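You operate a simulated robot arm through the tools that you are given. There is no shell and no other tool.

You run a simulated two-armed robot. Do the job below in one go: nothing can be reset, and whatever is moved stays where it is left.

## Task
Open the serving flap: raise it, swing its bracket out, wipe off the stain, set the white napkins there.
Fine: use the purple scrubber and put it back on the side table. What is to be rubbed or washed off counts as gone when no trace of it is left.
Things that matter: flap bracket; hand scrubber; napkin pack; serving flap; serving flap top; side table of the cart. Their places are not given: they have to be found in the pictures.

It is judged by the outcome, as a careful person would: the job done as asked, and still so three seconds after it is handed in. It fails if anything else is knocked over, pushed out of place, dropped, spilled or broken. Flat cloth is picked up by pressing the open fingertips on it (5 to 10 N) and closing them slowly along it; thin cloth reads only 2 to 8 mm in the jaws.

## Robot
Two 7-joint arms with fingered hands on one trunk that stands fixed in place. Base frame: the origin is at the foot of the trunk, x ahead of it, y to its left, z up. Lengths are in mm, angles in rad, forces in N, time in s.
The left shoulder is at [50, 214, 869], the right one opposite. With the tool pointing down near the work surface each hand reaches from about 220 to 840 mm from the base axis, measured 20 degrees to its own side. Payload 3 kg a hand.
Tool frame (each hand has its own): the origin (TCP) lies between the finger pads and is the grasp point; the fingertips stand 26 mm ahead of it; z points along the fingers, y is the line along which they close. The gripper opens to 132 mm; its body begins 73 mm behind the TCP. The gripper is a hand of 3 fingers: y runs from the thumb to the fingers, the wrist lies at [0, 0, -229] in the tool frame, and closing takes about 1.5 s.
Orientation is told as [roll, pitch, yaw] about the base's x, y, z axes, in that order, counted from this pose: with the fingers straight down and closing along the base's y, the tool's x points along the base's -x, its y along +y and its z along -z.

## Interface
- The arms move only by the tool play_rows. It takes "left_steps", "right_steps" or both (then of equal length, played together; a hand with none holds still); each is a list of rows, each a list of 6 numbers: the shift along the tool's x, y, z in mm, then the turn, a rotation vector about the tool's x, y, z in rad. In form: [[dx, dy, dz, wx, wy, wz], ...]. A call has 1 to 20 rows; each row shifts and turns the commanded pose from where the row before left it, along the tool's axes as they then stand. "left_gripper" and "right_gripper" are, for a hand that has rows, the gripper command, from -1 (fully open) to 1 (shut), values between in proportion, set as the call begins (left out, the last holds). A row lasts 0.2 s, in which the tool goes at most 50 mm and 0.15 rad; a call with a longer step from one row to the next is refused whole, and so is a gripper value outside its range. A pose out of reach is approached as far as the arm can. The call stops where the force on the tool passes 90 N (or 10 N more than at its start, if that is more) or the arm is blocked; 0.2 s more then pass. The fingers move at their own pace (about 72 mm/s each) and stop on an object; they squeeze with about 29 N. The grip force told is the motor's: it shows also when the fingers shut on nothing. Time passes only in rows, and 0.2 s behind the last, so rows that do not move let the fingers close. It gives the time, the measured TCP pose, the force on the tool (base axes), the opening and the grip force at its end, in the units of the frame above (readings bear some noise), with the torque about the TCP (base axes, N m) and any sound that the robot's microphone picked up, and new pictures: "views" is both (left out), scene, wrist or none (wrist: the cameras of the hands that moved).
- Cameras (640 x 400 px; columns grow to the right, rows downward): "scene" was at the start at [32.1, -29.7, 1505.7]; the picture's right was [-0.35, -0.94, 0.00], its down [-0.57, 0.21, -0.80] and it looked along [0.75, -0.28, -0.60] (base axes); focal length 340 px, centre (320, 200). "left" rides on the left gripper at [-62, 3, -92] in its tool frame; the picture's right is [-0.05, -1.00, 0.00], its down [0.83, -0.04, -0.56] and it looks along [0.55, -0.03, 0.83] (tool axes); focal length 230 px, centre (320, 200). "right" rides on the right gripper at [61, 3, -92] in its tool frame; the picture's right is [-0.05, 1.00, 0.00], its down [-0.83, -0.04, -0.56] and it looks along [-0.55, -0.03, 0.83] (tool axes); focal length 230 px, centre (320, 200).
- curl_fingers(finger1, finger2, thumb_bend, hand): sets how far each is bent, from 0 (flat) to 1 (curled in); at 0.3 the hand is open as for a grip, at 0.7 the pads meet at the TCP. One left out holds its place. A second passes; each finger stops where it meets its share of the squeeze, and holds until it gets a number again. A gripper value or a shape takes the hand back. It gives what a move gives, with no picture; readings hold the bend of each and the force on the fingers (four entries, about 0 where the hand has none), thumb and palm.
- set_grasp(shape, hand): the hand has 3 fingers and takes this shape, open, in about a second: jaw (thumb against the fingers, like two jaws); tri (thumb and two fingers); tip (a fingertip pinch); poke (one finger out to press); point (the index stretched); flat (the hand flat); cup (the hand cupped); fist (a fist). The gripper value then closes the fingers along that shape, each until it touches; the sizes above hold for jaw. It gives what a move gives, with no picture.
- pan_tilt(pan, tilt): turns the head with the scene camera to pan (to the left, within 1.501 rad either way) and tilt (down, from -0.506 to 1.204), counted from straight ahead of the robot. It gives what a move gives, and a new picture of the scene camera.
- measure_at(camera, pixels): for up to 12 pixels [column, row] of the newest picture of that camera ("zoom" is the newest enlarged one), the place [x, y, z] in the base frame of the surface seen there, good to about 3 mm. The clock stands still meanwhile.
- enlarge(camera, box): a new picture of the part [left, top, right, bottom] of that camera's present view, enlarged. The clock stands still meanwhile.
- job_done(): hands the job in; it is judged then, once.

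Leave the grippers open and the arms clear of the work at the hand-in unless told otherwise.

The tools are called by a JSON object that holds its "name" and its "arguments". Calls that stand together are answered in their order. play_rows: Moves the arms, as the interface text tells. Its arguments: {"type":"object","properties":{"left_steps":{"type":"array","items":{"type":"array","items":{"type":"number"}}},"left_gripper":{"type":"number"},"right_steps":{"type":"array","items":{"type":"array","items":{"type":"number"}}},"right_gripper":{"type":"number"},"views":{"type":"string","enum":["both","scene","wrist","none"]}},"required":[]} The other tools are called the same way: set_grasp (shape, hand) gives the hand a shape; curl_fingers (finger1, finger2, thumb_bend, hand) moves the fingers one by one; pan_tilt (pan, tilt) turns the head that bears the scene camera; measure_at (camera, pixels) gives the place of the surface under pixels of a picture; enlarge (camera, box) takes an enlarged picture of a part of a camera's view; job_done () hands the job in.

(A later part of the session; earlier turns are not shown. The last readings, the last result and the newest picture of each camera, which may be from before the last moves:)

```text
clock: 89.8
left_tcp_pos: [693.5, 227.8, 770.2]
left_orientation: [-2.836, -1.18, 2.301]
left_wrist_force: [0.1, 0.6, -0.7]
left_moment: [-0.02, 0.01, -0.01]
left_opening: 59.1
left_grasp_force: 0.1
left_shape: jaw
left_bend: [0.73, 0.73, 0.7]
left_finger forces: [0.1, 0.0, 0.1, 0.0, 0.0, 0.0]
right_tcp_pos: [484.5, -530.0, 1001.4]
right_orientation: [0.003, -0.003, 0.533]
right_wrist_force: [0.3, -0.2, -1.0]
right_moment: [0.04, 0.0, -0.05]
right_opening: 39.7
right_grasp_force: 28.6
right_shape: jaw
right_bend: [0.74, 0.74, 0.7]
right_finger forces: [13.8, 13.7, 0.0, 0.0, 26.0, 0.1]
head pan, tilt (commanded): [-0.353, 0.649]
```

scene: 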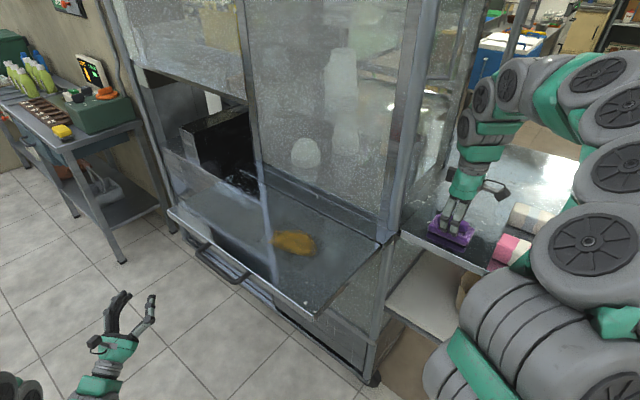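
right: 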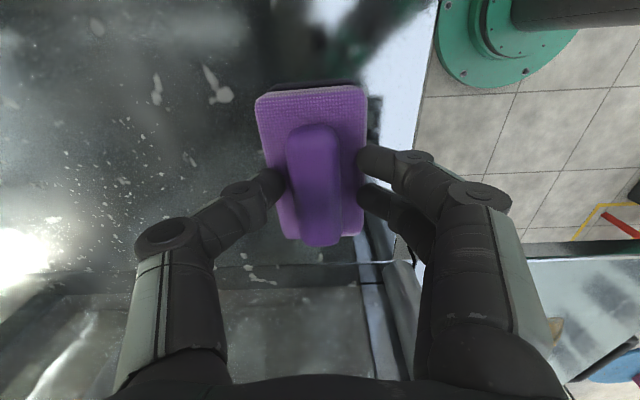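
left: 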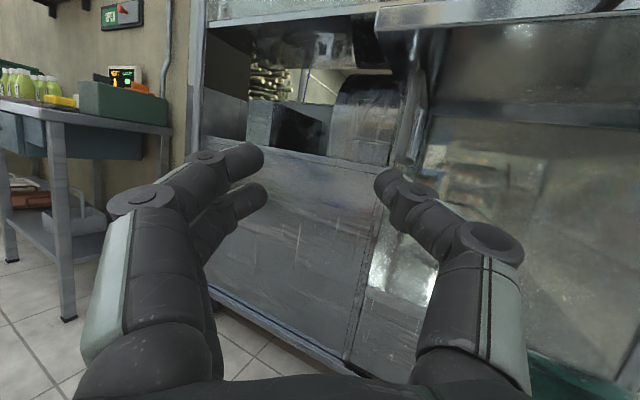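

Grip forces are balanced now (14+14 vs 26 N, opening 40 mm). I'll lift 30 mm as a test.

{"name": "play_rows", "arguments": {"right_steps": [[0, 0, -10, 0, 0, 0], [0, 0, -20, 0, 0, 0], [0, 0, 0, 0, 0, 0]], "views": "both"}}

{"name": "enlarge", "arguments": {"camera": "scene", "box": [410, 160, 510, 260]}}

```text
clock: 90.6
left_tcp_pos: [692.3, 228.5, 770.8]
left_orientation: [-2.836, -1.182, 2.299]
left_wrist_force: [0.2, 0.7, 0.0]
left_moment: [0.02, -0.02, 0.03]
left_opening: 59.1
left_grasp_force: 0.1
left_shape: jaw
left_bend: [0.73, 0.73, 0.7]
left_finger forces: [0.0, 0.1, 0.0, 0.0, 0.0, 0.0]
right_tcp_pos: [483.6, -531.1, 1030.8]
right_orientation: [-0.001, -0.004, 0.533]
right_wrist_force: [-0.7, -0.1, -1.0]
right_moment: [-0.02, 0.0, -0.02]
right_opening: 39.6
right_grasp_force: 29.0
right_shape: jaw
right_bend: [0.74, 0.74, 0.7]
right_finger forces: [13.1, 13.2, 0.0, 0.0, 25.6, 0.1]
head pan, tilt (commanded): [-0.353, 0.649]
```

scene: 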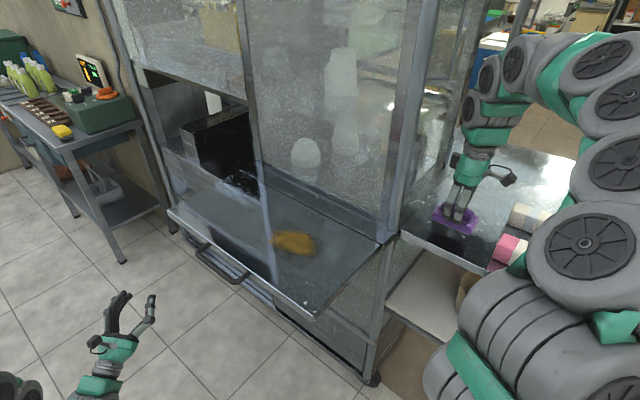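
right: 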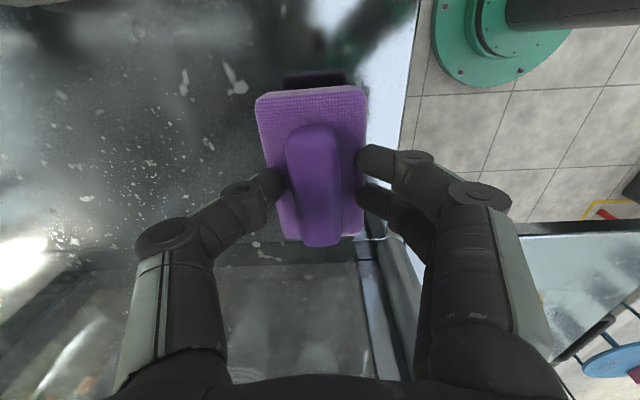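

```text
4.00 times, centred on (460, 210) of scene
```

zoom: 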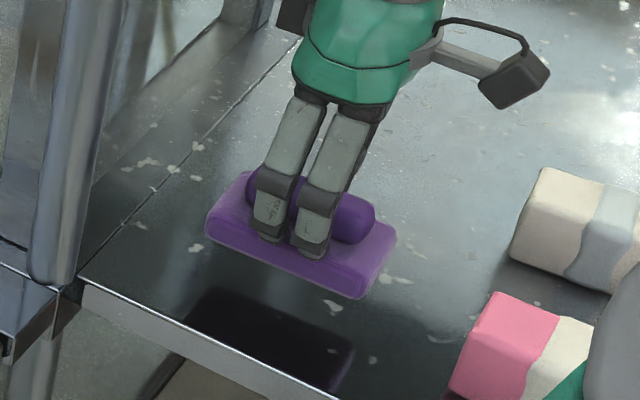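

The scrubber is securely held; its pad bottom is about 51 mm below the TCP. I'll lift it further and measure the stain's outline on the flap.

{"name": "play_rows", "arguments": {"right_steps": [[0, 0, -30, 0, 0, 0], [0, 0, -30, 0, 0, 0], [0, 0, -20, 0, 0, 0]], "views": "scene"}}

{"name": "enlarge", "arguments": {"camera": "scene", "box": [255, 215, 335, 265]}}

{"name": "measure_at", "arguments": {"camera": "zoom", "pixels": [[150, 150], [180, 110], [250, 115], [330, 115], [430, 150], [480, 200], [490, 240], [470, 290], [400, 310], [300, 290], [200, 250], [150, 200]]}}

```text
clock: 91.4
left_tcp_pos: [692.4, 228.3, 770.0]
left_orientation: [-2.836, -1.182, 2.3]
left_wrist_force: [-0.1, 1.5, -0.3]
left_moment: [0.0, 0.02, -0.03]
left_opening: 58.9
left_grasp_force: 0.1
left_shape: jaw
left_bend: [0.73, 0.73, 0.7]
left_finger forces: [0.0, 0.0, 0.1, 0.0, 0.1, 0.0]
right_tcp_pos: [483.4, -531.5, 1112.0]
right_orientation: [0.002, -0.002, 0.534]
right_wrist_force: [1.0, -0.2, 0.5]
right_moment: [-0.02, 0.0, -0.01]
right_opening: 39.7
right_grasp_force: 28.7
right_shape: jaw
right_bend: [0.74, 0.74, 0.7]
right_finger forces: [12.3, 12.5, 0.0, 0.0, 25.1, 0.0]
head pan, tilt (commanded): [-0.353, 0.649]
```

scene: 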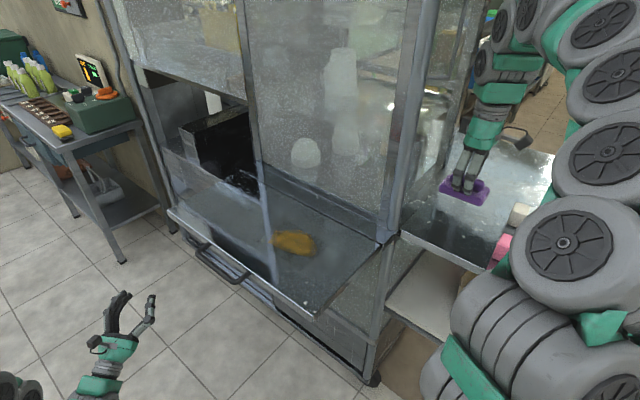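

```text
8.00 times, centred on (295, 240) of scene
```

zoom: 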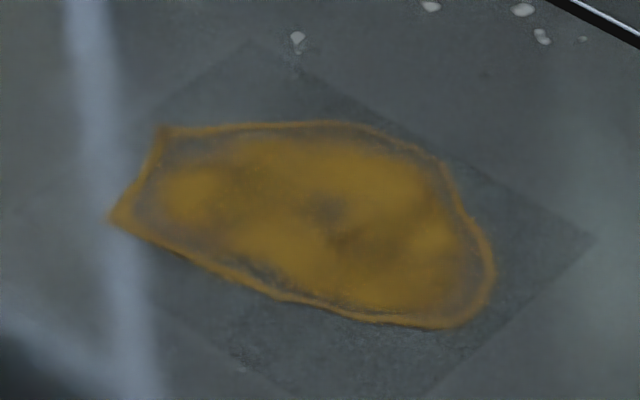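

```text
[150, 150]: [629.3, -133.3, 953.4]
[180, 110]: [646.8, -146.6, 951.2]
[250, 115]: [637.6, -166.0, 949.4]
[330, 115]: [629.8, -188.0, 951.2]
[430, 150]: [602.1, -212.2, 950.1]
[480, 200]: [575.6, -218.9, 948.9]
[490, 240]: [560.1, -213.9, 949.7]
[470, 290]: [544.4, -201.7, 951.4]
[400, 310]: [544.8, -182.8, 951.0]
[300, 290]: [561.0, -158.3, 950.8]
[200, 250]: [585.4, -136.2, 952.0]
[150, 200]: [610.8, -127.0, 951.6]
```

The stain spans s≈364–490 and d≈411–490 on the flap. I'll carry the scrubber around the corner post to above the stain.

{"name": "play_rows", "arguments": {"right_steps": [[7.6, 47.6, 0, 0, 0, 0], [7.6, 47.6, 0, 0, 0, 0], [7.6, 47.6, 0, 0, 0, 0], [-27.4, 27.3, 0, 0, 0, 0], [-27.4, 27.3, 0, 0, 0, 0], [-27.4, 27.3, 0, 0, 0, 0], [-27.4, 27.3, 0, 0, 0, 0], [-48.2, 0, 0, 0, 0, 0], [-48.2, 0, 0, 0, 0, 0], [-48.2, 0, 0, 0, 0, 0], [-48.2, 0, 0, 0, 0, 0], [0, 0, 40, 0, 0, 0], [0, 0, 40, 0, 0, 0]], "views": "both"}}

```text
clock: 94.2
left_tcp_pos: [693.0, 226.6, 771.6]
left_orientation: [-2.835, -1.18, 2.302]
left_wrist_force: [-0.3, 0.0, -0.1]
left_moment: [0.03, -0.02, -0.03]
left_opening: 59.3
left_grasp_force: 0.0
left_shape: jaw
left_bend: [0.73, 0.73, 0.7]
left_finger forces: [0.1, 0.0, 0.0, 0.1, 0.1, 0.1]
right_tcp_pos: [597.0, -172.4, 1032.9]
right_orientation: [0.003, -0.004, 0.535]
right_wrist_force: [0.8, -0.3, -0.8]
right_moment: [0.03, 0.01, -0.01]
right_opening: 39.5
right_grasp_force: 28.9
right_shape: jaw
right_bend: [0.74, 0.74, 0.7]
right_finger forces: [11.5, 11.6, 0.1, 0.0, 23.6, 0.0]
head pan, tilt (commanded): [-0.353, 0.649]
```

scene: 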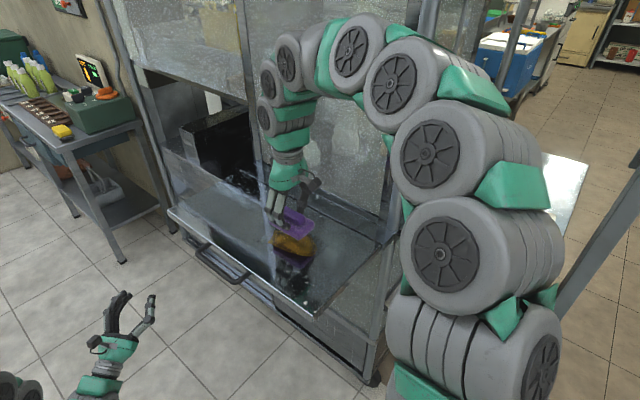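
right: 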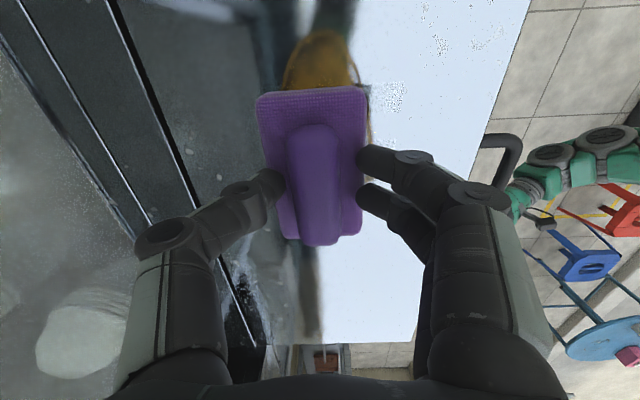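

The scrubber is above the stain. I'll lower it to just above the surface, then feel for contact.

{"name": "play_rows", "arguments": {"right_steps": [[0, 0, 20, 0, 0, 0], [0, 0, 8, 0, 0, 0], [0, 0, 3, 0, 0, 0]], "views": "none"}}

{"name": "play_rows", "arguments": {"right_steps": [[0, 0, 1, 0, 0, 0], [0, 0, 0, 0, 0, 0]], "views": "none"}}

```text
clock: 95.0
left_tcp_pos: [694.0, 227.9, 770.2]
left_orientation: [-2.837, -1.181, 2.3]
left_wrist_force: [0.5, -0.1, -0.4]
left_moment: [0.03, 0.01, -0.02]
left_opening: 59.0
left_grasp_force: 0.1
left_shape: jaw
left_bend: [0.73, 0.73, 0.7]
left_finger forces: [0.0, 0.1, 0.0, 0.1, 0.0, 0.0]
right_tcp_pos: [597.7, -172.4, 1002.6]
right_orientation: [-0.001, -0.003, 0.532]
right_wrist_force: [-1.1, 0.5, -1.0]
right_moment: [0.0, 0.02, 0.0]
right_opening: 39.1
right_grasp_force: 28.7
right_shape: jaw
right_bend: [0.74, 0.74, 0.7]
right_finger forces: [11.6, 11.6, 0.1, 0.0, 23.6, 0.1]
head pan, tilt (commanded): [-0.353, 0.649]
```

```text
clock: 95.6
left_tcp_pos: [693.9, 227.2, 770.1]
left_orientation: [-2.835, -1.183, 2.301]
left_wrist_force: [0.5, 0.1, 0.1]
left_moment: [-0.01, 0.02, 0.01]
left_opening: 59.1
left_grasp_force: 0.0
left_shape: jaw
left_bend: [0.73, 0.73, 0.7]
left_finger forces: [0.1, 0.1, 0.0, 0.1, 0.0, 0.0]
right_tcp_pos: [597.2, -172.2, 1000.6]
right_orientation: [0.002, -0.002, 0.532]
right_wrist_force: [0.0, -0.1, -1.4]
right_moment: [0.0, 0.01, -0.01]
right_opening: 39.4
right_grasp_force: 29.4
right_shape: jaw
right_bend: [0.74, 0.74, 0.7]
right_finger forces: [11.6, 11.6, 0.0, 0.0, 23.6, 0.1]
head pan, tilt (commanded): [-0.353, 0.649]
```

Not in contact yet. Stepping down 1 mm at a time.

{"name": "play_rows", "arguments": {"right_steps": [[0, 0, 1, 0, 0, 0], [0, 0, 0, 0, 0, 0]], "views": "none"}}

{"name": "play_rows", "arguments": {"right_steps": [[0, 0, 1, 0, 0, 0], [0, 0, 0, 0, 0, 0]], "views": "none"}}

{"name": "play_rows", "arguments": {"right_steps": [[0, 0, 1, 0, 0, 0], [0, 0, 0, 0, 0, 0]], "views": "none"}}

```text
clock: 96.2
left_tcp_pos: [693.0, 227.7, 770.0]
left_orientation: [-2.836, -1.181, 2.301]
left_wrist_force: [0.4, 0.9, -0.7]
left_moment: [0.0, -0.01, 0.05]
left_opening: 59.0
left_grasp_force: 0.1
left_shape: jaw
left_bend: [0.73, 0.73, 0.7]
left_finger forces: [0.0, 0.0, 0.1, 0.0, 0.0, 0.1]
right_tcp_pos: [596.3, -171.7, 999.9]
right_orientation: [0.002, -0.004, 0.533]
right_wrist_force: [0.5, -0.1, -0.5]
right_moment: [0.01, 0.03, -0.03]
right_opening: 39.2
right_grasp_force: 29.5
right_shape: jaw
right_bend: [0.74, 0.74, 0.7]
right_finger forces: [11.6, 11.6, 0.0, 0.1, 23.7, 0.1]
head pan, tilt (commanded): [-0.353, 0.649]
```

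```text
clock: 96.8
left_tcp_pos: [693.7, 227.4, 769.7]
left_orientation: [-2.835, -1.181, 2.301]
left_wrist_force: [-0.2, -0.1, -0.1]
left_moment: [0.01, -0.02, -0.02]
left_opening: 58.7
left_grasp_force: 0.0
left_shape: jaw
left_bend: [0.73, 0.73, 0.7]
left_finger forces: [0.1, 0.0, 0.0, 0.1, 0.1, 0.1]
right_tcp_pos: [596.7, -170.7, 997.8]
right_orientation: [0.002, -0.003, 0.531]
right_wrist_force: [0.4, -0.9, -0.3]
right_moment: [-0.02, -0.01, 0.0]
right_opening: 39.6
right_grasp_force: 28.9
right_shape: jaw
right_bend: [0.74, 0.74, 0.7]
right_finger forces: [11.6, 11.6, 0.0, 0.0, 23.6, 0.0]
head pan, tilt (commanded): [-0.353, 0.649]
```

```text
clock: 97.4
left_tcp_pos: [693.6, 226.6, 770.4]
left_orientation: [-2.834, -1.181, 2.301]
left_wrist_force: [0.2, 0.4, 0.8]
left_moment: [0.0, 0.01, -0.02]
left_opening: 58.9
left_grasp_force: 0.1
left_shape: jaw
left_bend: [0.73, 0.73, 0.7]
left_finger forces: [0.0, 0.1, 0.0, 0.0, 0.1, 0.0]
right_tcp_pos: [597.6, -173.0, 998.6]
right_orientation: [0.001, -0.003, 0.532]
right_wrist_force: [0.3, -1.0, 0.0]
right_moment: [-0.02, 0.04, -0.01]
right_opening: 39.1
right_grasp_force: 29.0
right_shape: jaw
right_bend: [0.74, 0.74, 0.7]
right_finger forces: [11.7, 11.5, 0.0, 0.0, 23.6, 0.0]
head pan, tilt (commanded): [-0.353, 0.649]
```

{"name": "play_rows", "arguments": {"right_steps": [[0, 0, 1.5, 0, 0, 0], [0, 0, 0, 0, 0, 0]], "views": "none"}}

{"name": "play_rows", "arguments": {"right_steps": [[0, 0, 1.5, 0, 0, 0], [0, 0, 0, 0, 0, 0]], "views": "both"}}

{"name": "enlarge", "arguments": {"camera": "scene", "box": [230, 180, 370, 300]}}

```text
clock: 98.0
left_tcp_pos: [692.7, 227.7, 770.1]
left_orientation: [-2.836, -1.181, 2.298]
left_wrist_force: [0.8, -0.5, 0.3]
left_moment: [0.01, -0.04, -0.02]
left_opening: 58.9
left_grasp_force: 0.2
left_shape: jaw
left_bend: [0.73, 0.73, 0.7]
left_finger forces: [0.0, 0.0, 0.0, 0.0, 0.1, 0.1]
right_tcp_pos: [597.1, -171.8, 996.1]
right_orientation: [0.0, -0.003, 0.531]
right_wrist_force: [-2.7, 1.3, 11.2]
right_moment: [-0.14, -0.02, -0.02]
right_opening: 39.6
right_grasp_force: 28.8
right_shape: jaw
right_bend: [0.74, 0.74, 0.7]
right_finger forces: [13.4, 12.2, 0.0, 0.0, 24.0, 0.0]
head pan, tilt (commanded): [-0.353, 0.649]
```

```text
clock: 98.6
left_tcp_pos: [693.4, 228.1, 770.2]
left_orientation: [-2.836, -1.18, 2.299]
left_wrist_force: [0.0, 0.2, -0.2]
left_moment: [0.0, -0.02, -0.01]
left_opening: 59.0
left_grasp_force: 0.1
left_shape: jaw
left_bend: [0.73, 0.73, 0.7]
left_finger forces: [0.1, 0.0, 0.1, 0.0, 0.1, 0.0]
right_tcp_pos: [597.2, -171.6, 995.1]
right_orientation: [0.0, -0.004, 0.532]
right_wrist_force: [0.0, 1.1, 10.9]
right_moment: [-0.23, -0.14, -0.01]
right_opening: 39.1
right_grasp_force: 28.8
right_shape: jaw
right_bend: [0.74, 0.74, 0.7]
right_finger forces: [13.3, 12.3, 0.1, 0.0, 26.6, 0.1]
head pan, tilt (commanded): [-0.353, 0.649]
```

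scene: 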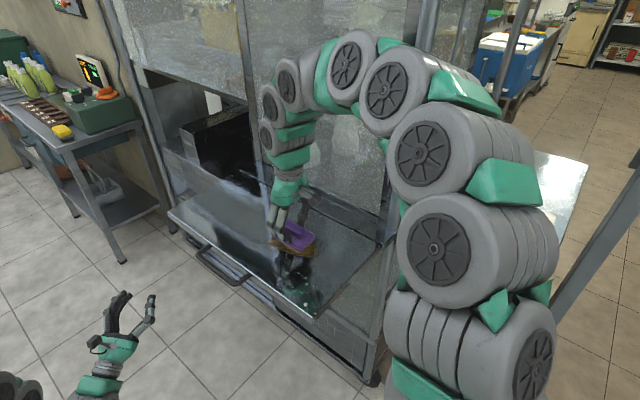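
right: 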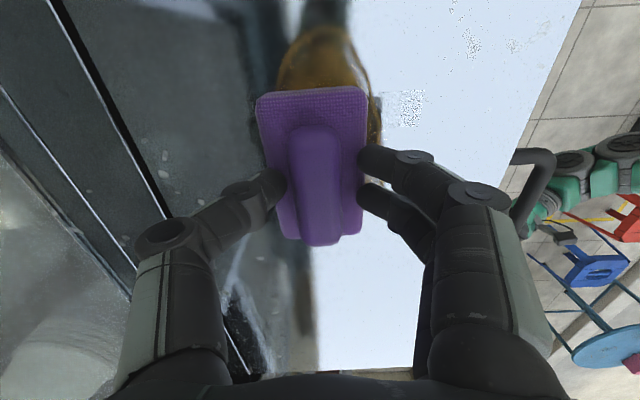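

```text
3.33 times, centred on (300, 240) of scene
```

zoom: 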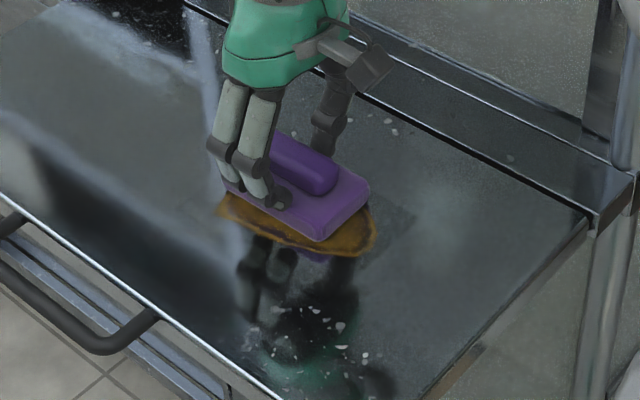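

The pad is in contact with about 11 N. I'll now rub across the stain in strokes along the flap at several depths.

{"name": "play_rows", "arguments": {"right_steps": [[18, 0, 0, 0, 0, 0], [18, 0, 0, 0, 0, 0], [18, 0, 0, 0, 0, 0], [0, -20, 0, 0, 0, 0], [-18, 0, 0, 0, 0, 0], [-18, 0, 0, 0, 0, 0], [-18, 0, 0, 0, 0, 0], [-18, 0, 0, 0, 0, 0], [-18, 0, 0, 0, 0, 0], [-18, 0, 0, 0, 0, 0], [0, 20, 0, 0, 0, 0], [18, 0, 0, 0, 0, 0], [18, 0, 0, 0, 0, 0], [18, 0, 0, 0, 0, 0], [18, 0, 0, 0, 0, 0], [18, 0, 0, 0, 0, 0], [18, 0, 0, 0, 0, 0], [0, 20, 0, 0, 0, 0], [-18, 0, 0, 0, 0, 0], [-18, 0, 0, 0, 0, 0]], "views": "both"}}

{"name": "enlarge", "arguments": {"camera": "scene", "box": [230, 180, 370, 300]}}

```text
clock: 102.8
left_tcp_pos: [693.6, 226.9, 769.5]
left_orientation: [-2.838, -1.181, 2.301]
left_wrist_force: [0.2, -0.4, -0.3]
left_moment: [0.0, 0.0, 0.01]
left_opening: 58.9
left_grasp_force: 0.0
left_shape: jaw
left_bend: [0.73, 0.73, 0.7]
left_finger forces: [0.1, 0.0, 0.1, 0.1, 0.0, 0.1]
right_tcp_pos: [572.4, -163.3, 994.2]
right_orientation: [0.001, -0.002, 0.533]
right_wrist_force: [-1.9, -0.7, 6.2]
right_moment: [-0.13, 0.0, -0.06]
right_opening: 38.7
right_grasp_force: 29.1
right_shape: jaw
right_bend: [0.73, 0.73, 0.7]
right_finger forces: [13.3, 12.3, 0.0, 0.0, 31.8, 0.0]
head pan, tilt (commanded): [-0.353, 0.649]
```

scene: 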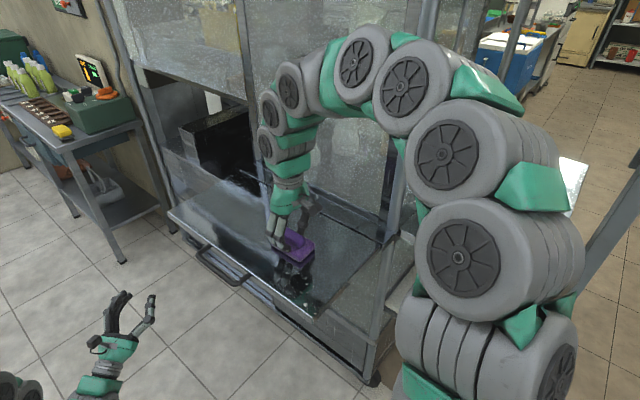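
right: 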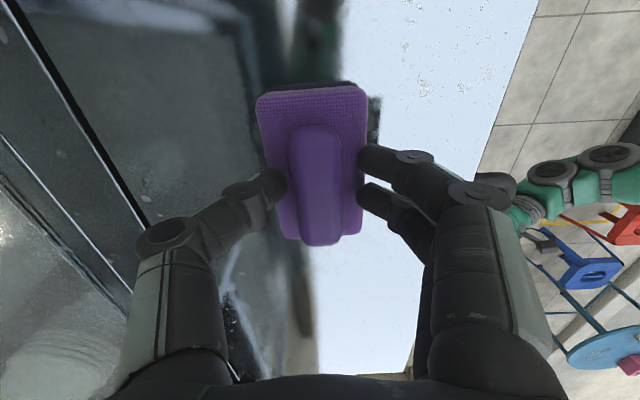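

```text
3.33 times, centred on (300, 240) of scene
```

zoom: 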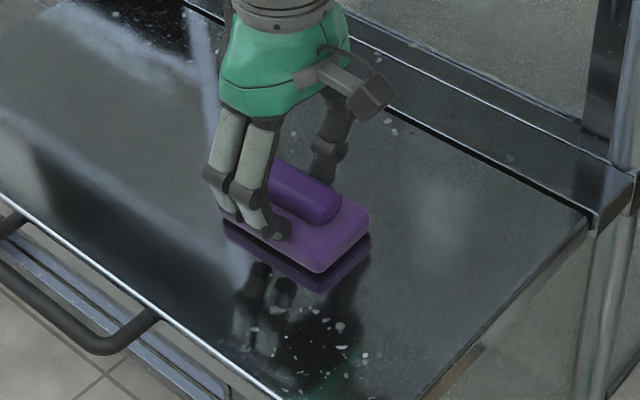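

The stain looks mostly gone. I'll do another set of strokes to cover the outer and inner edges too.

{"name": "play_rows", "arguments": {"right_steps": [[-18, 0, 0, 0, 0, 0], [-18, 0, 0, 0, 0, 0], [-18, 0, 0, 0, 0, 0], [-18, 0, 0, 0, 0, 0], [-12, 15, 0, 0, 0, 0], [18, 0, 0, 0, 0, 0], [18, 0, 0, 0, 0, 0], [18, 0, 0, 0, 0, 0], [18, 0, 0, 0, 0, 0], [18, 0, 0, 0, 0, 0], [18, 0, 0, 0, 0, 0], [12, -20, 0, 0, 0, 0], [0, -25, 0, 0, 0, 0], [0, -25, 0, 0, 0, 0], [-18, 0, 0, 0, 0, 0], [-18, 0, 0, 0, 0, 0], [-18, 0, 0, 0, 0, 0], [-18, 0, 0, 0, 0, 0], [-18, 0, 0, 0, 0, 0], [-18, 0, 0, 0, 0, 0]], "views": "none"}}

{"name": "play_rows", "arguments": {"right_steps": [[0, 20, 0, 0, 0, 0], [18, 0, 0, 0, 0, 0], [18, 0, 0, 0, 0, 0], [18, 0, 0, 0, 0, 0], [18, 0, 0, 0, 0, 0], [18, 0, 0, 0, 0, 0], [18, 0, 0, 0, 0, 0], [0, 20, 0, 0, 0, 0], [-18, 0, 0, 0, 0, 0], [-18, 0, 0, 0, 0, 0], [-18, 0, 0, 0, 0, 0], [-18, 0, 0, 0, 0, 0], [-18, 0, 0, 0, 0, 0], [-18, 0, 0, 0, 0, 0], [-15, 0, 0, 0, 0, 0], [0, 0, -15, 0, 0, 0], [0, 0, -40, 0, 0, 0], [0, 0, -40, 0, 0, 0]], "views": "both"}}

{"name": "enlarge", "arguments": {"camera": "scene", "box": [230, 190, 370, 300]}}

```text
clock: 107.0
left_tcp_pos: [692.5, 227.3, 770.2]
left_orientation: [-2.836, -1.181, 2.3]
left_wrist_force: [0.0, 0.2, 0.0]
left_moment: [0.04, -0.02, -0.01]
left_opening: 59.0
left_grasp_force: 0.0
left_shape: jaw
left_bend: [0.73, 0.73, 0.7]
left_finger forces: [0.0, 0.0, 0.0, 0.1, 0.1, 0.0]
right_tcp_pos: [661.2, -174.2, 994.7]
right_orientation: [-0.001, -0.004, 0.535]
right_wrist_force: [-3.3, -1.1, 14.9]
right_moment: [-0.3, 0.0, -0.07]
right_opening: 38.9
right_grasp_force: 29.6
right_shape: jaw
right_bend: [0.73, 0.73, 0.7]
right_finger forces: [15.5, 12.9, 0.1, 0.1, 36.9, 0.0]
head pan, tilt (commanded): [-0.353, 0.649]
```

```text
clock: 110.8
left_tcp_pos: [692.7, 226.6, 769.2]
left_orientation: [-2.835, -1.181, 2.302]
left_wrist_force: [-0.2, -0.7, -0.6]
left_moment: [0.01, 0.0, 0.0]
left_opening: 58.8
left_grasp_force: 0.0
left_shape: jaw
left_bend: [0.73, 0.73, 0.7]
left_finger forces: [0.1, 0.0, 0.0, 0.0, 0.0, 0.0]
right_tcp_pos: [654.2, -131.7, 1090.1]
right_orientation: [0.003, -0.004, 0.534]
right_wrist_force: [0.0, -0.8, -0.6]
right_moment: [-0.03, -0.04, 0.0]
right_opening: 38.5
right_grasp_force: 28.8
right_shape: jaw
right_bend: [0.73, 0.73, 0.7]
right_finger forces: [12.2, 11.5, 0.1, 0.0, 26.3, 0.0]
head pan, tilt (commanded): [-0.353, 0.649]
```

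scene: 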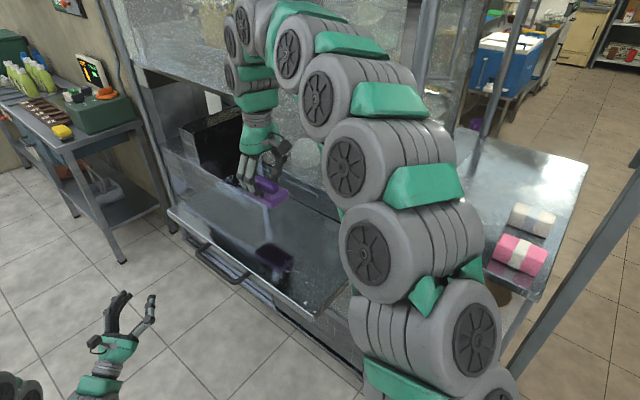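
right: 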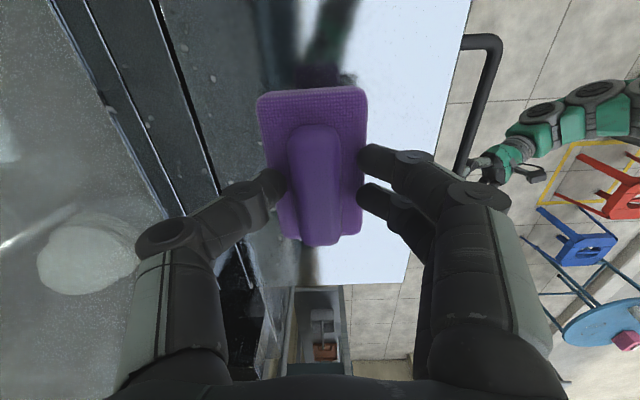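

```text
3.64 times, centred on (300, 245) of scene
```

zoom: 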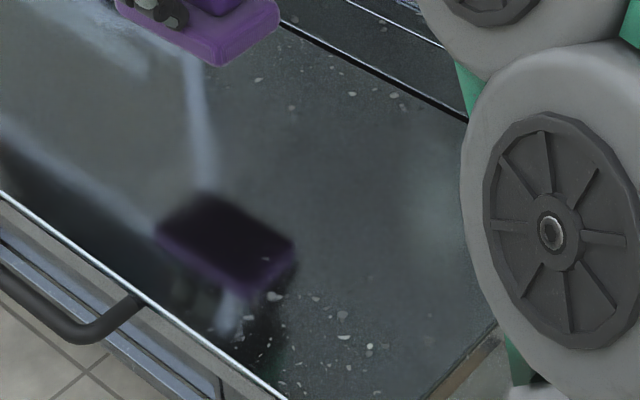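

No brown is visible, but the scrubber's reflection hides part of the surface. I'll move the hand away to the right and then inspect the flap closely.

{"name": "play_rows", "arguments": {"right_steps": [[43.9, -0.9, -3.7, 0, 0, 0], [43.9, -0.9, -3.7, 0, 0, 0], [43.9, -0.9, -3.7, 0, 0, 0], [43.9, -0.9, -3.7, 0, 0, 0], [43.9, -0.9, -3.7, 0, 0, 0], [43.9, -0.9, -3.7, 0, 0, 0], [27.4, -27.3, 0, 0, 0, 0], [27.4, -27.3, 0, 0, 0, 0], [27.4, -27.3, 0, 0, 0, 0], [27.4, -27.3, 0, 0, 0, 0]], "views": "both"}}

{"name": "enlarge", "arguments": {"camera": "scene", "box": [240, 200, 350, 280]}}

{"name": "enlarge", "arguments": {"camera": "scene", "box": [255, 215, 335, 265]}}

```text
clock: 113.0
left_tcp_pos: [693.1, 227.1, 769.5]
left_orientation: [-2.836, -1.183, 2.3]
left_wrist_force: [-0.3, -0.7, 0.5]
left_moment: [-0.02, -0.02, -0.01]
left_opening: 59.2
left_grasp_force: 0.1
left_shape: jaw
left_bend: [0.73, 0.73, 0.7]
left_finger forces: [0.1, 0.0, 0.0, 0.0, 0.0, 0.0]
right_tcp_pos: [390.3, -421.8, 1111.4]
right_orientation: [0.0, -0.004, 0.533]
right_wrist_force: [-0.8, -0.8, -0.3]
right_moment: [0.02, -0.04, 0.0]
right_opening: 38.5
right_grasp_force: 28.9
right_shape: jaw
right_bend: [0.73, 0.73, 0.7]
right_finger forces: [11.7, 11.3, 0.1, 0.1, 23.9, 0.0]
head pan, tilt (commanded): [-0.353, 0.649]
```

scene: 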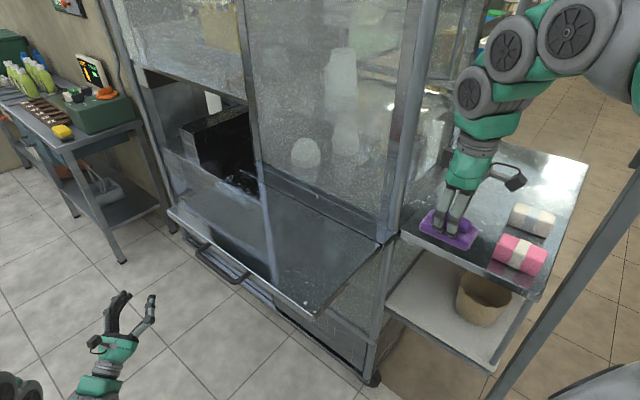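
right: 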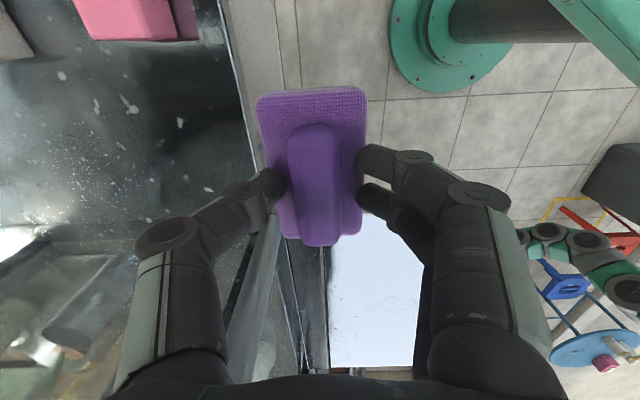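

```text
5.00 times, centred on (295, 240) of scene
```

zoom: 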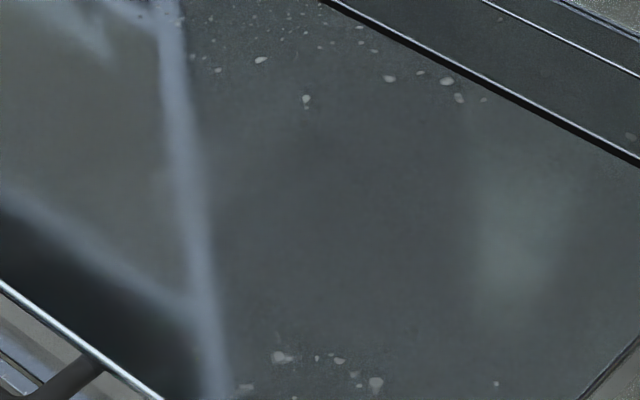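

```text
8.00 times, centred on (295, 240) of scene
```

zoom: 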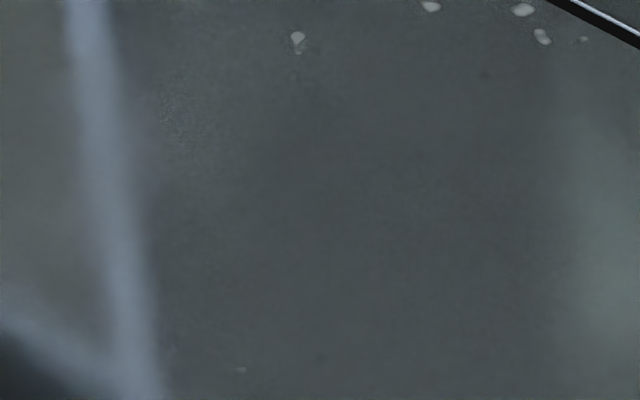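

The flap is clean, with no trace of the stain. Next I'll return the scrubber to its original spot on the side table.

{"name": "play_rows", "arguments": {"right_steps": [[-8.6, -47, 0, 0, 0, 0], [-8.6, -47, 0, 0, 0, 0], [-8.6, -47, 0, 0, 0, 0], [0, 0, 40, 0, 0, 0], [0, 0, 35, 0, 0, 0], [0, 0, 25, 0, 0, 0], [0, 0, 0, 0, 0, 0]], "views": "both"}}

```text
clock: 114.6
left_tcp_pos: [694.1, 227.2, 770.3]
left_orientation: [-2.835, -1.18, 2.302]
left_wrist_force: [0.6, 0.7, -0.9]
left_moment: [0.01, -0.01, 0.01]
left_opening: 58.8
left_grasp_force: 0.0
left_shape: jaw
left_bend: [0.73, 0.73, 0.7]
left_finger forces: [0.0, 0.1, 0.1, 0.1, 0.1, 0.0]
right_tcp_pos: [485.6, -527.6, 1011.3]
right_orientation: [0.003, -0.004, 0.533]
right_wrist_force: [1.0, 0.0, -0.6]
right_moment: [-0.01, 0.03, 0.0]
right_opening: 30.3
right_grasp_force: 29.4
right_shape: jaw
right_bend: [0.75, 0.75, 0.73]
right_finger forces: [9.7, 9.4, 0.0, 0.0, 19.2, 0.1]
head pan, tilt (commanded): [-0.353, 0.649]
```

scene: 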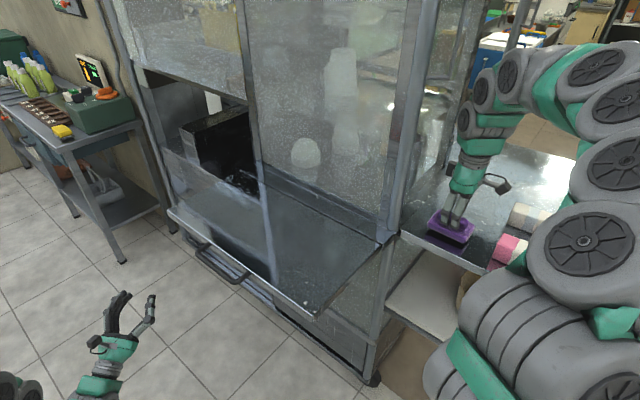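
right: 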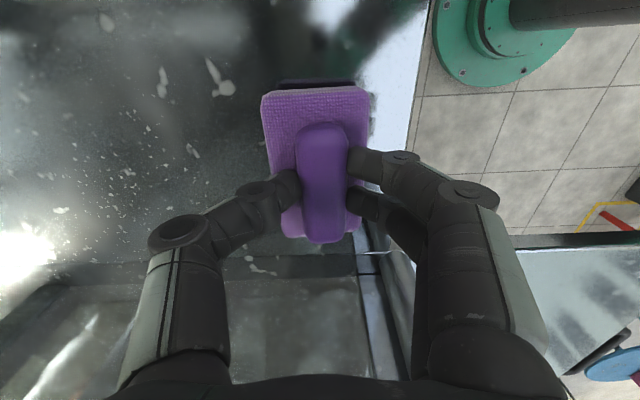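

The grip opening shrank (38→30 mm), so the scrubber may be slipping. I'll check its height now before lowering the last bit.

{"name": "measure_at", "arguments": {"camera": "right", "pixels": [[300, 100], [355, 100], [320, 150], [322, 200], [322, 238], [285, 225], [355, 225], [316, 82]]}}

{"name": "enlarge", "arguments": {"camera": "scene", "box": [410, 160, 510, 260]}}

```text
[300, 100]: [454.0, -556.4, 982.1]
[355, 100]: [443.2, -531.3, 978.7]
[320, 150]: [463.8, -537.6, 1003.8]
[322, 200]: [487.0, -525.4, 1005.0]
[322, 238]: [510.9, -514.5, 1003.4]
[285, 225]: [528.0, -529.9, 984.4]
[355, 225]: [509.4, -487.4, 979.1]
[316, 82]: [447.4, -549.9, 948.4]
```

```text
4.00 times, centred on (460, 210) of scene
```

zoom: 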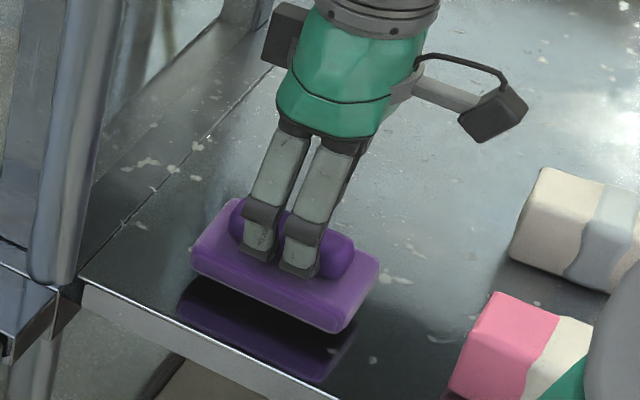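

The scrubber is still held, its bottom about 11 mm above the table. I'll lower it gently to contact.

{"name": "play_rows", "arguments": {"right_steps": [[0, 0, 5, 0, 0, 0], [0, 0, 4, 0, 0, 0], [0, 0, 1, 0, 0, 0]], "views": "none"}}

{"name": "play_rows", "arguments": {"right_steps": [[0, 0, 1, 0, 0, 0], [0, 0, 0, 0, 0, 0]], "views": "none"}}

```text
clock: 115.4
left_tcp_pos: [692.8, 226.3, 770.9]
left_orientation: [-2.837, -1.182, 2.302]
left_wrist_force: [-1.5, -0.2, 1.0]
left_moment: [0.0, 0.03, -0.03]
left_opening: 59.2
left_grasp_force: 0.0
left_shape: jaw
left_bend: [0.73, 0.73, 0.7]
left_finger forces: [0.0, 0.0, 0.1, 0.0, 0.1, 0.1]
right_tcp_pos: [485.2, -530.0, 1002.0]
right_orientation: [0.0, -0.004, 0.534]
right_wrist_force: [0.5, -1.8, 6.0]
right_moment: [0.04, 0.02, 0.0]
right_opening: 30.5
right_grasp_force: 28.9
right_shape: jaw
right_bend: [0.76, 0.76, 0.73]
right_finger forces: [9.3, 8.8, 0.0, 0.0, 20.6, 0.0]
head pan, tilt (commanded): [-0.353, 0.649]
```

```text
clock: 116.0
left_tcp_pos: [693.2, 227.1, 770.5]
left_orientation: [-2.836, -1.181, 2.3]
left_wrist_force: [-0.3, -0.3, 0.2]
left_moment: [0.01, 0.03, 0.0]
left_opening: 59.1
left_grasp_force: 0.2
left_shape: jaw
left_bend: [0.73, 0.73, 0.7]
left_finger forces: [0.0, 0.1, 0.1, 0.1, 0.0, 0.1]
right_tcp_pos: [485.0, -528.8, 1000.4]
right_orientation: [0.0, -0.004, 0.533]
right_wrist_force: [1.1, -1.0, 6.9]
right_moment: [0.11, 0.06, -0.01]
right_opening: 30.6
right_grasp_force: 29.4
right_shape: jaw
right_bend: [0.76, 0.76, 0.73]
right_finger forces: [9.2, 8.8, 0.0, 0.0, 20.9, 0.0]
head pan, tilt (commanded): [-0.353, 0.649]
```

It's on the table (6–7 N of contact). I'll open the hand and lift straight up.

{"name": "play_rows", "arguments": {"right_steps": [[0, 0, 0, 0, 0, 0], [0, 0, 0, 0, 0, 0], [0, 0, 0, 0, 0, 0], [0, 0, 0, 0, 0, 0], [0, 0, -20, 0, 0, 0], [0, 0, -40, 0, 0, 0], [0, 0, -50, 0, 0, 0]], "right_gripper": -0.4, "views": "both"}}

```text
clock: 117.6
left_tcp_pos: [693.0, 228.1, 771.1]
left_orientation: [-2.836, -1.181, 2.299]
left_wrist_force: [-0.4, -0.5, 0.3]
left_moment: [-0.02, 0.01, 0.01]
left_opening: 59.2
left_grasp_force: 0.1
left_shape: jaw
left_bend: [0.73, 0.73, 0.7]
left_finger forces: [0.0, 0.0, 0.1, 0.0, 0.0, 0.0]
right_tcp_pos: [482.5, -529.6, 1110.1]
right_orientation: [0.002, -0.003, 0.53]
right_wrist_force: [0.2, 0.9, -0.8]
right_moment: [0.04, 0.01, -0.02]
right_opening: 92.2
right_grasp_force: 0.0
right_shape: jaw
right_bend: [0.68, 0.68, 0.64]
right_finger forces: [0.0, 0.0, 0.0, 0.1, 0.0, 0.1]
head pan, tilt (commanded): [-0.353, 0.649]
```

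scene: 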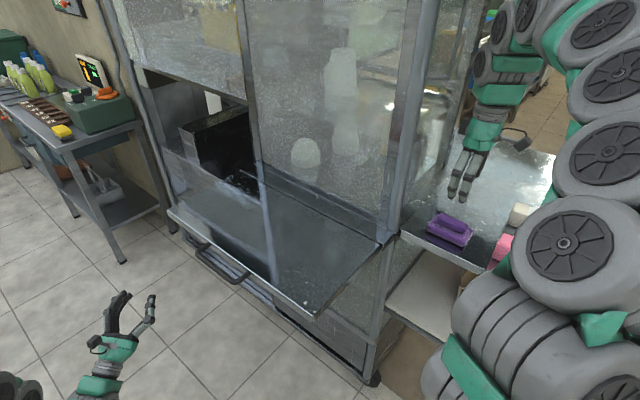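
right: 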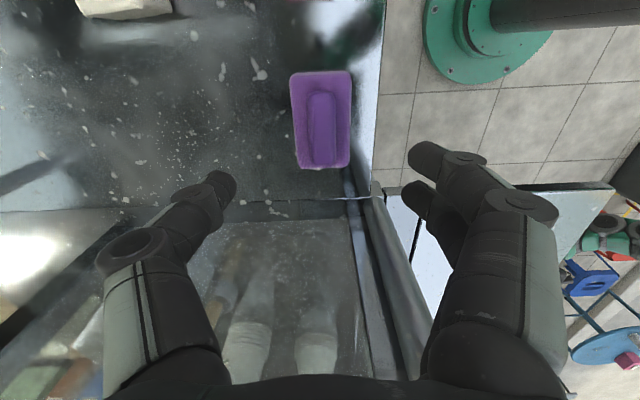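

The scrubber is back in its place, upright. Now the white napkin pack at about (441,-719): roughly 85×35 mm and 46 mm tall, aligned with the cart. The canopy post at (312,-757) is near, so I'll measure where the right arm is first.

{"name": "measure_at", "arguments": {"camera": "scene", "pixels": [[565, 245], [600, 160], [615, 90], [625, 30], [550, 20], [520, 60], [505, 20], [485, 70], [490, 130], [480, 300], [560, 340], [600, 250]]}}

{"name": "enlarge", "arguments": {"camera": "right", "box": [40, 0, 240, 60]}}

```text
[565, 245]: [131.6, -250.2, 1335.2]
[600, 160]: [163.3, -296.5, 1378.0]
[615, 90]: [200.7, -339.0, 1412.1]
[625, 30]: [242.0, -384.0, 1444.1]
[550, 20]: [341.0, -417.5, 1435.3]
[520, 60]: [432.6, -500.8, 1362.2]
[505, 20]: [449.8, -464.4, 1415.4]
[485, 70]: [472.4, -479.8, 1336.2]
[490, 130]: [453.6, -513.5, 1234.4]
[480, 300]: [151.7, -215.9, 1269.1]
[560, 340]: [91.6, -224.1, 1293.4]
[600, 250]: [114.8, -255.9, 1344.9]
```

```text
3.20 times, centred on (140, 30) of right
```

zoom: 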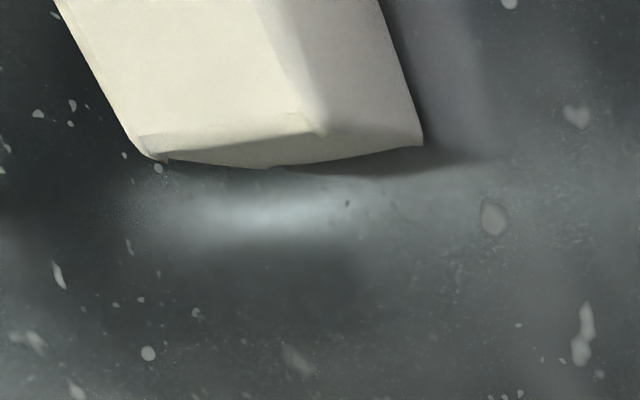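

The right arm is in an elbow-up posture, so its forearm will stay about 60 mm clear of the post. I'll move above the white pack.

{"name": "play_rows", "arguments": {"right_steps": [[32.9, -35.6, 0, 0, 0, 0], [32.9, -35.6, 0, 0, 0, 0], [32.9, -35.6, 0, 0, 0, 0], [32.9, -35.6, 0, 0, 0, 0], [0, 0, 0, 0, 0, 0]], "views": "both"}}

```text
clock: 118.8
left_tcp_pos: [693.1, 227.7, 769.5]
left_orientation: [-2.835, -1.182, 2.299]
left_wrist_force: [0.6, -0.2, -0.1]
left_moment: [-0.01, -0.05, -0.03]
left_opening: 59.1
left_grasp_force: 0.1
left_shape: jaw
left_bend: [0.73, 0.73, 0.7]
left_finger forces: [0.0, 0.1, 0.1, 0.0, 0.1, 0.0]
right_tcp_pos: [449.1, -714.4, 1123.2]
right_orientation: [-0.023, -0.003, 0.539]
right_wrist_force: [0.3, -0.2, 0.1]
right_moment: [-0.08, 0.12, -0.01]
right_opening: 92.2
right_grasp_force: 0.0
right_shape: jaw
right_bend: [0.68, 0.68, 0.64]
right_finger forces: [0.0, 0.0, 0.0, 0.0, 0.0, 0.0]
right hand out of reach, approached as far as the arm can: row 4
head pan, tilt (commanded): [-0.353, 0.649]
```

scene: 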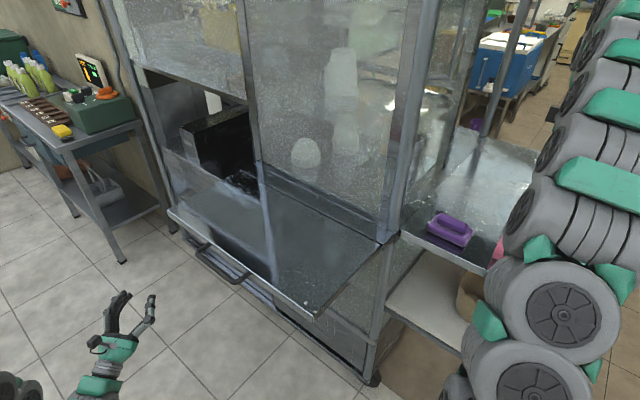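
right: 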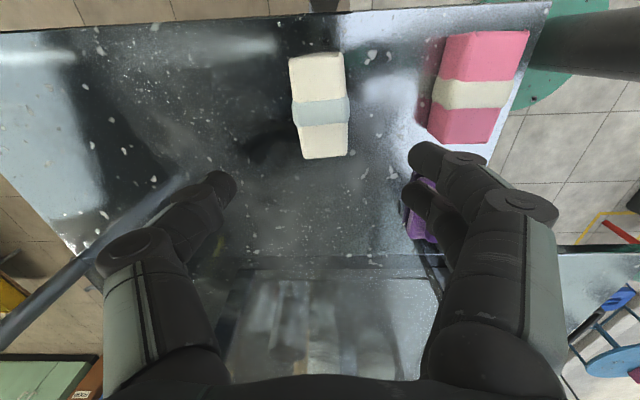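

The arm is near full reach at this height; lower down there's more reach. I'll descend 65 mm while levelling the hand, and look at the pack.

{"name": "play_rows", "arguments": {"right_steps": [[0, 0, 30, -0.023, 0, 0], [0, 0, 35, 0, 0, 0]], "views": "wrist"}}

{"name": "enlarge", "arguments": {"camera": "right", "box": [250, 30, 400, 200]}}

```text
clock: 119.4
left_tcp_pos: [693.4, 226.9, 770.7]
left_orientation: [-2.836, -1.183, 2.301]
left_wrist_force: [-0.1, 0.0, -0.2]
left_moment: [-0.02, -0.01, 0.03]
left_opening: 58.9
left_grasp_force: 0.0
left_shape: jaw
left_bend: [0.73, 0.73, 0.7]
left_finger forces: [0.0, 0.1, 0.0, 0.0, 0.0, 0.0]
right_tcp_pos: [442.2, -718.7, 1042.4]
right_orientation: [0.025, -0.003, 0.532]
right_wrist_force: [0.6, -0.2, -0.5]
right_moment: [0.0, 0.0, 0.0]
right_opening: 92.2
right_grasp_force: 0.1
right_shape: jaw
right_bend: [0.68, 0.68, 0.64]
right_finger forces: [0.0, 0.0, 0.1, 0.0, 0.1, 0.0]
head pan, tilt (commanded): [-0.353, 0.649]
```

right: 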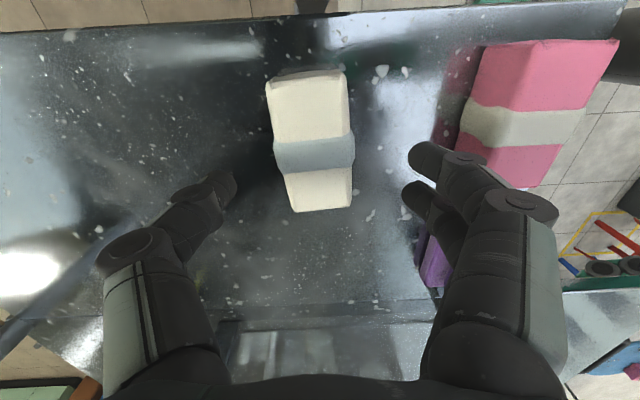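

```text
2.35 times, centred on (325, 115) of right
```

zoom: 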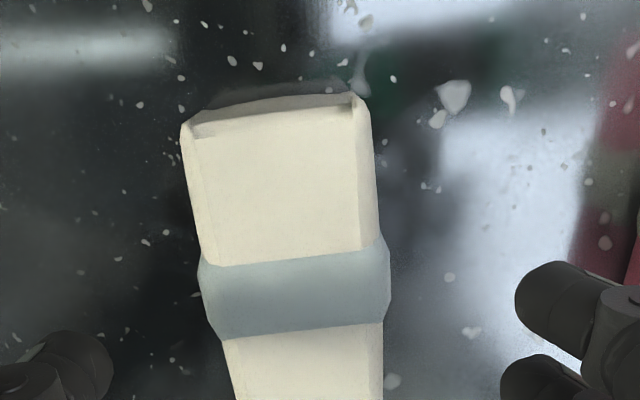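

{"name": "measure_at", "arguments": {"camera": "right", "pixels": [[270, 88], [343, 75], [288, 205], [350, 205], [312, 150], [310, 110], [318, 185], [325, 215]]}}

```text
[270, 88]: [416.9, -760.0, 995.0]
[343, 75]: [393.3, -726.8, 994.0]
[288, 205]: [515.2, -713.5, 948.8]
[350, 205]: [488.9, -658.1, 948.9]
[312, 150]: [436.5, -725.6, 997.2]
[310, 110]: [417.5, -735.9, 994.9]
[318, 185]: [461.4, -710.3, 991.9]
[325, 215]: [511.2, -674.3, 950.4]
```

The pack's centre is (440.5,-719.3), its axis at 34°, right under the hand. I'll level the hand, align the yaw, and descend to z≈985 with the fingers on either side.

{"name": "play_rows", "arguments": {"right_steps": [[0, 0, 0, 0.025, 0, -0.06], [1, -1, 25, 0, 0, 0], [0, 0, 20, 0, 0, 0], [0, 0, 12, 0, 0, 0]], "views": "wrist"}}

```text
clock: 120.4
left_tcp_pos: [693.0, 227.7, 769.0]
left_orientation: [-2.836, -1.18, 2.3]
left_wrist_force: [-0.7, -0.4, 0.8]
left_moment: [0.02, 0.0, 0.0]
left_opening: 59.0
left_grasp_force: 0.1
left_shape: jaw
left_bend: [0.73, 0.73, 0.7]
left_finger forces: [0.1, 0.1, 0.1, 0.0, 0.0, 0.0]
right_tcp_pos: [426.0, -711.4, 984.3]
right_orientation: [-0.002, -0.004, 0.594]
right_wrist_force: [-0.4, -0.4, 0.4]
right_moment: [0.03, 0.0, -0.02]
right_opening: 92.2
right_grasp_force: 0.1
right_shape: jaw
right_bend: [0.68, 0.68, 0.64]
right_finger forces: [0.1, 0.0, 0.0, 0.0, 0.0, 0.1]
right hand out of reach, approached as far as the arm can: row 1, 2
head pan, tilt (commanded): [-0.353, 0.649]
```

right: 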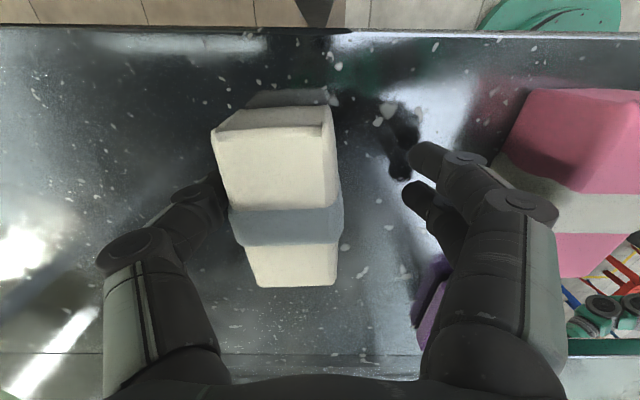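

The hand ended about 16 mm off (reach limit in the upper rows). I'll shift it now at this lower height to centre the pack.

{"name": "play_rows", "arguments": {"right_steps": [[-3.7, -7.4, 0, 0, 0, 0], [-3.7, -7.4, 0, 0, 0, 0], [0, 0, 0, 0, 0, 0]], "views": "wrist"}}

```text
clock: 121.2
left_tcp_pos: [692.9, 227.9, 769.3]
left_orientation: [-2.836, -1.183, 2.3]
left_wrist_force: [0.4, 0.6, 0.2]
left_moment: [0.0, 0.02, -0.04]
left_opening: 58.9
left_grasp_force: 0.1
left_shape: jaw
left_bend: [0.73, 0.73, 0.7]
left_finger forces: [0.1, 0.1, 0.0, 0.0, 0.0, 0.0]
right_tcp_pos: [439.2, -719.5, 981.7]
right_orientation: [0.0, -0.004, 0.592]
right_wrist_force: [0.1, -0.1, 0.9]
right_moment: [0.0, 0.02, 0.01]
right_opening: 92.3
right_grasp_force: 0.1
right_shape: jaw
right_bend: [0.68, 0.68, 0.64]
right_finger forces: [0.0, 0.1, 0.0, 0.1, 0.0, 0.0]
head pan, tilt (commanded): [-0.353, 0.649]
```

right: 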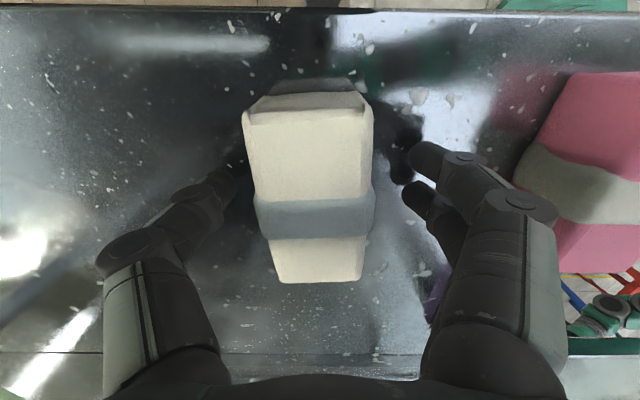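

The pack is centred between the fingers. Closing on it.

{"name": "play_rows", "arguments": {"right_steps": [[0, 0, 0, 0, 0, 0], [0, 0, 0, 0, 0, 0], [0, 0, 0, 0, 0, 0], [0, 0, 0, 0, 0, 0], [0, 0, 0, 0, 0, 0], [0, 0, 0, 0, 0, 0]], "right_gripper": 1, "views": "wrist"}}

```text
clock: 122.6
left_tcp_pos: [693.1, 225.8, 770.7]
left_orientation: [-2.836, -1.181, 2.301]
left_wrist_force: [0.5, 0.3, -0.7]
left_moment: [-0.01, -0.01, 0.03]
left_opening: 58.9
left_grasp_force: 0.0
left_shape: jaw
left_bend: [0.73, 0.73, 0.7]
left_finger forces: [0.0, 0.1, 0.1, 0.0, 0.1, 0.0]
right_tcp_pos: [437.6, -719.0, 981.6]
right_orientation: [-0.001, -0.003, 0.594]
right_wrist_force: [-0.4, 0.0, -0.3]
right_moment: [-0.02, 0.03, 0.0]
right_opening: 45.7
right_grasp_force: 29.2
right_shape: jaw
right_bend: [0.74, 0.74, 0.7]
right_finger forces: [13.1, 13.2, 0.1, 0.0, 26.3, 0.1]
head pan, tilt (commanded): [-0.353, 0.649]
```

right: 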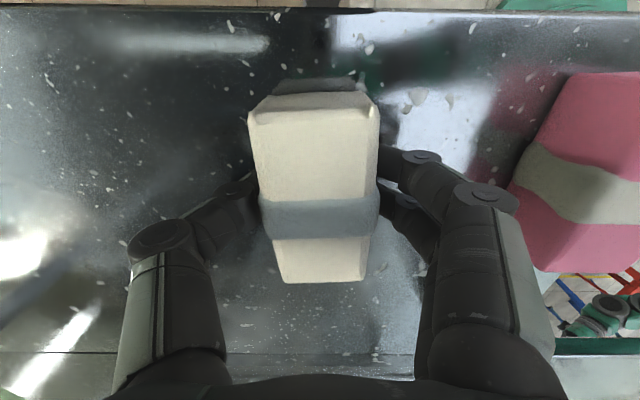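

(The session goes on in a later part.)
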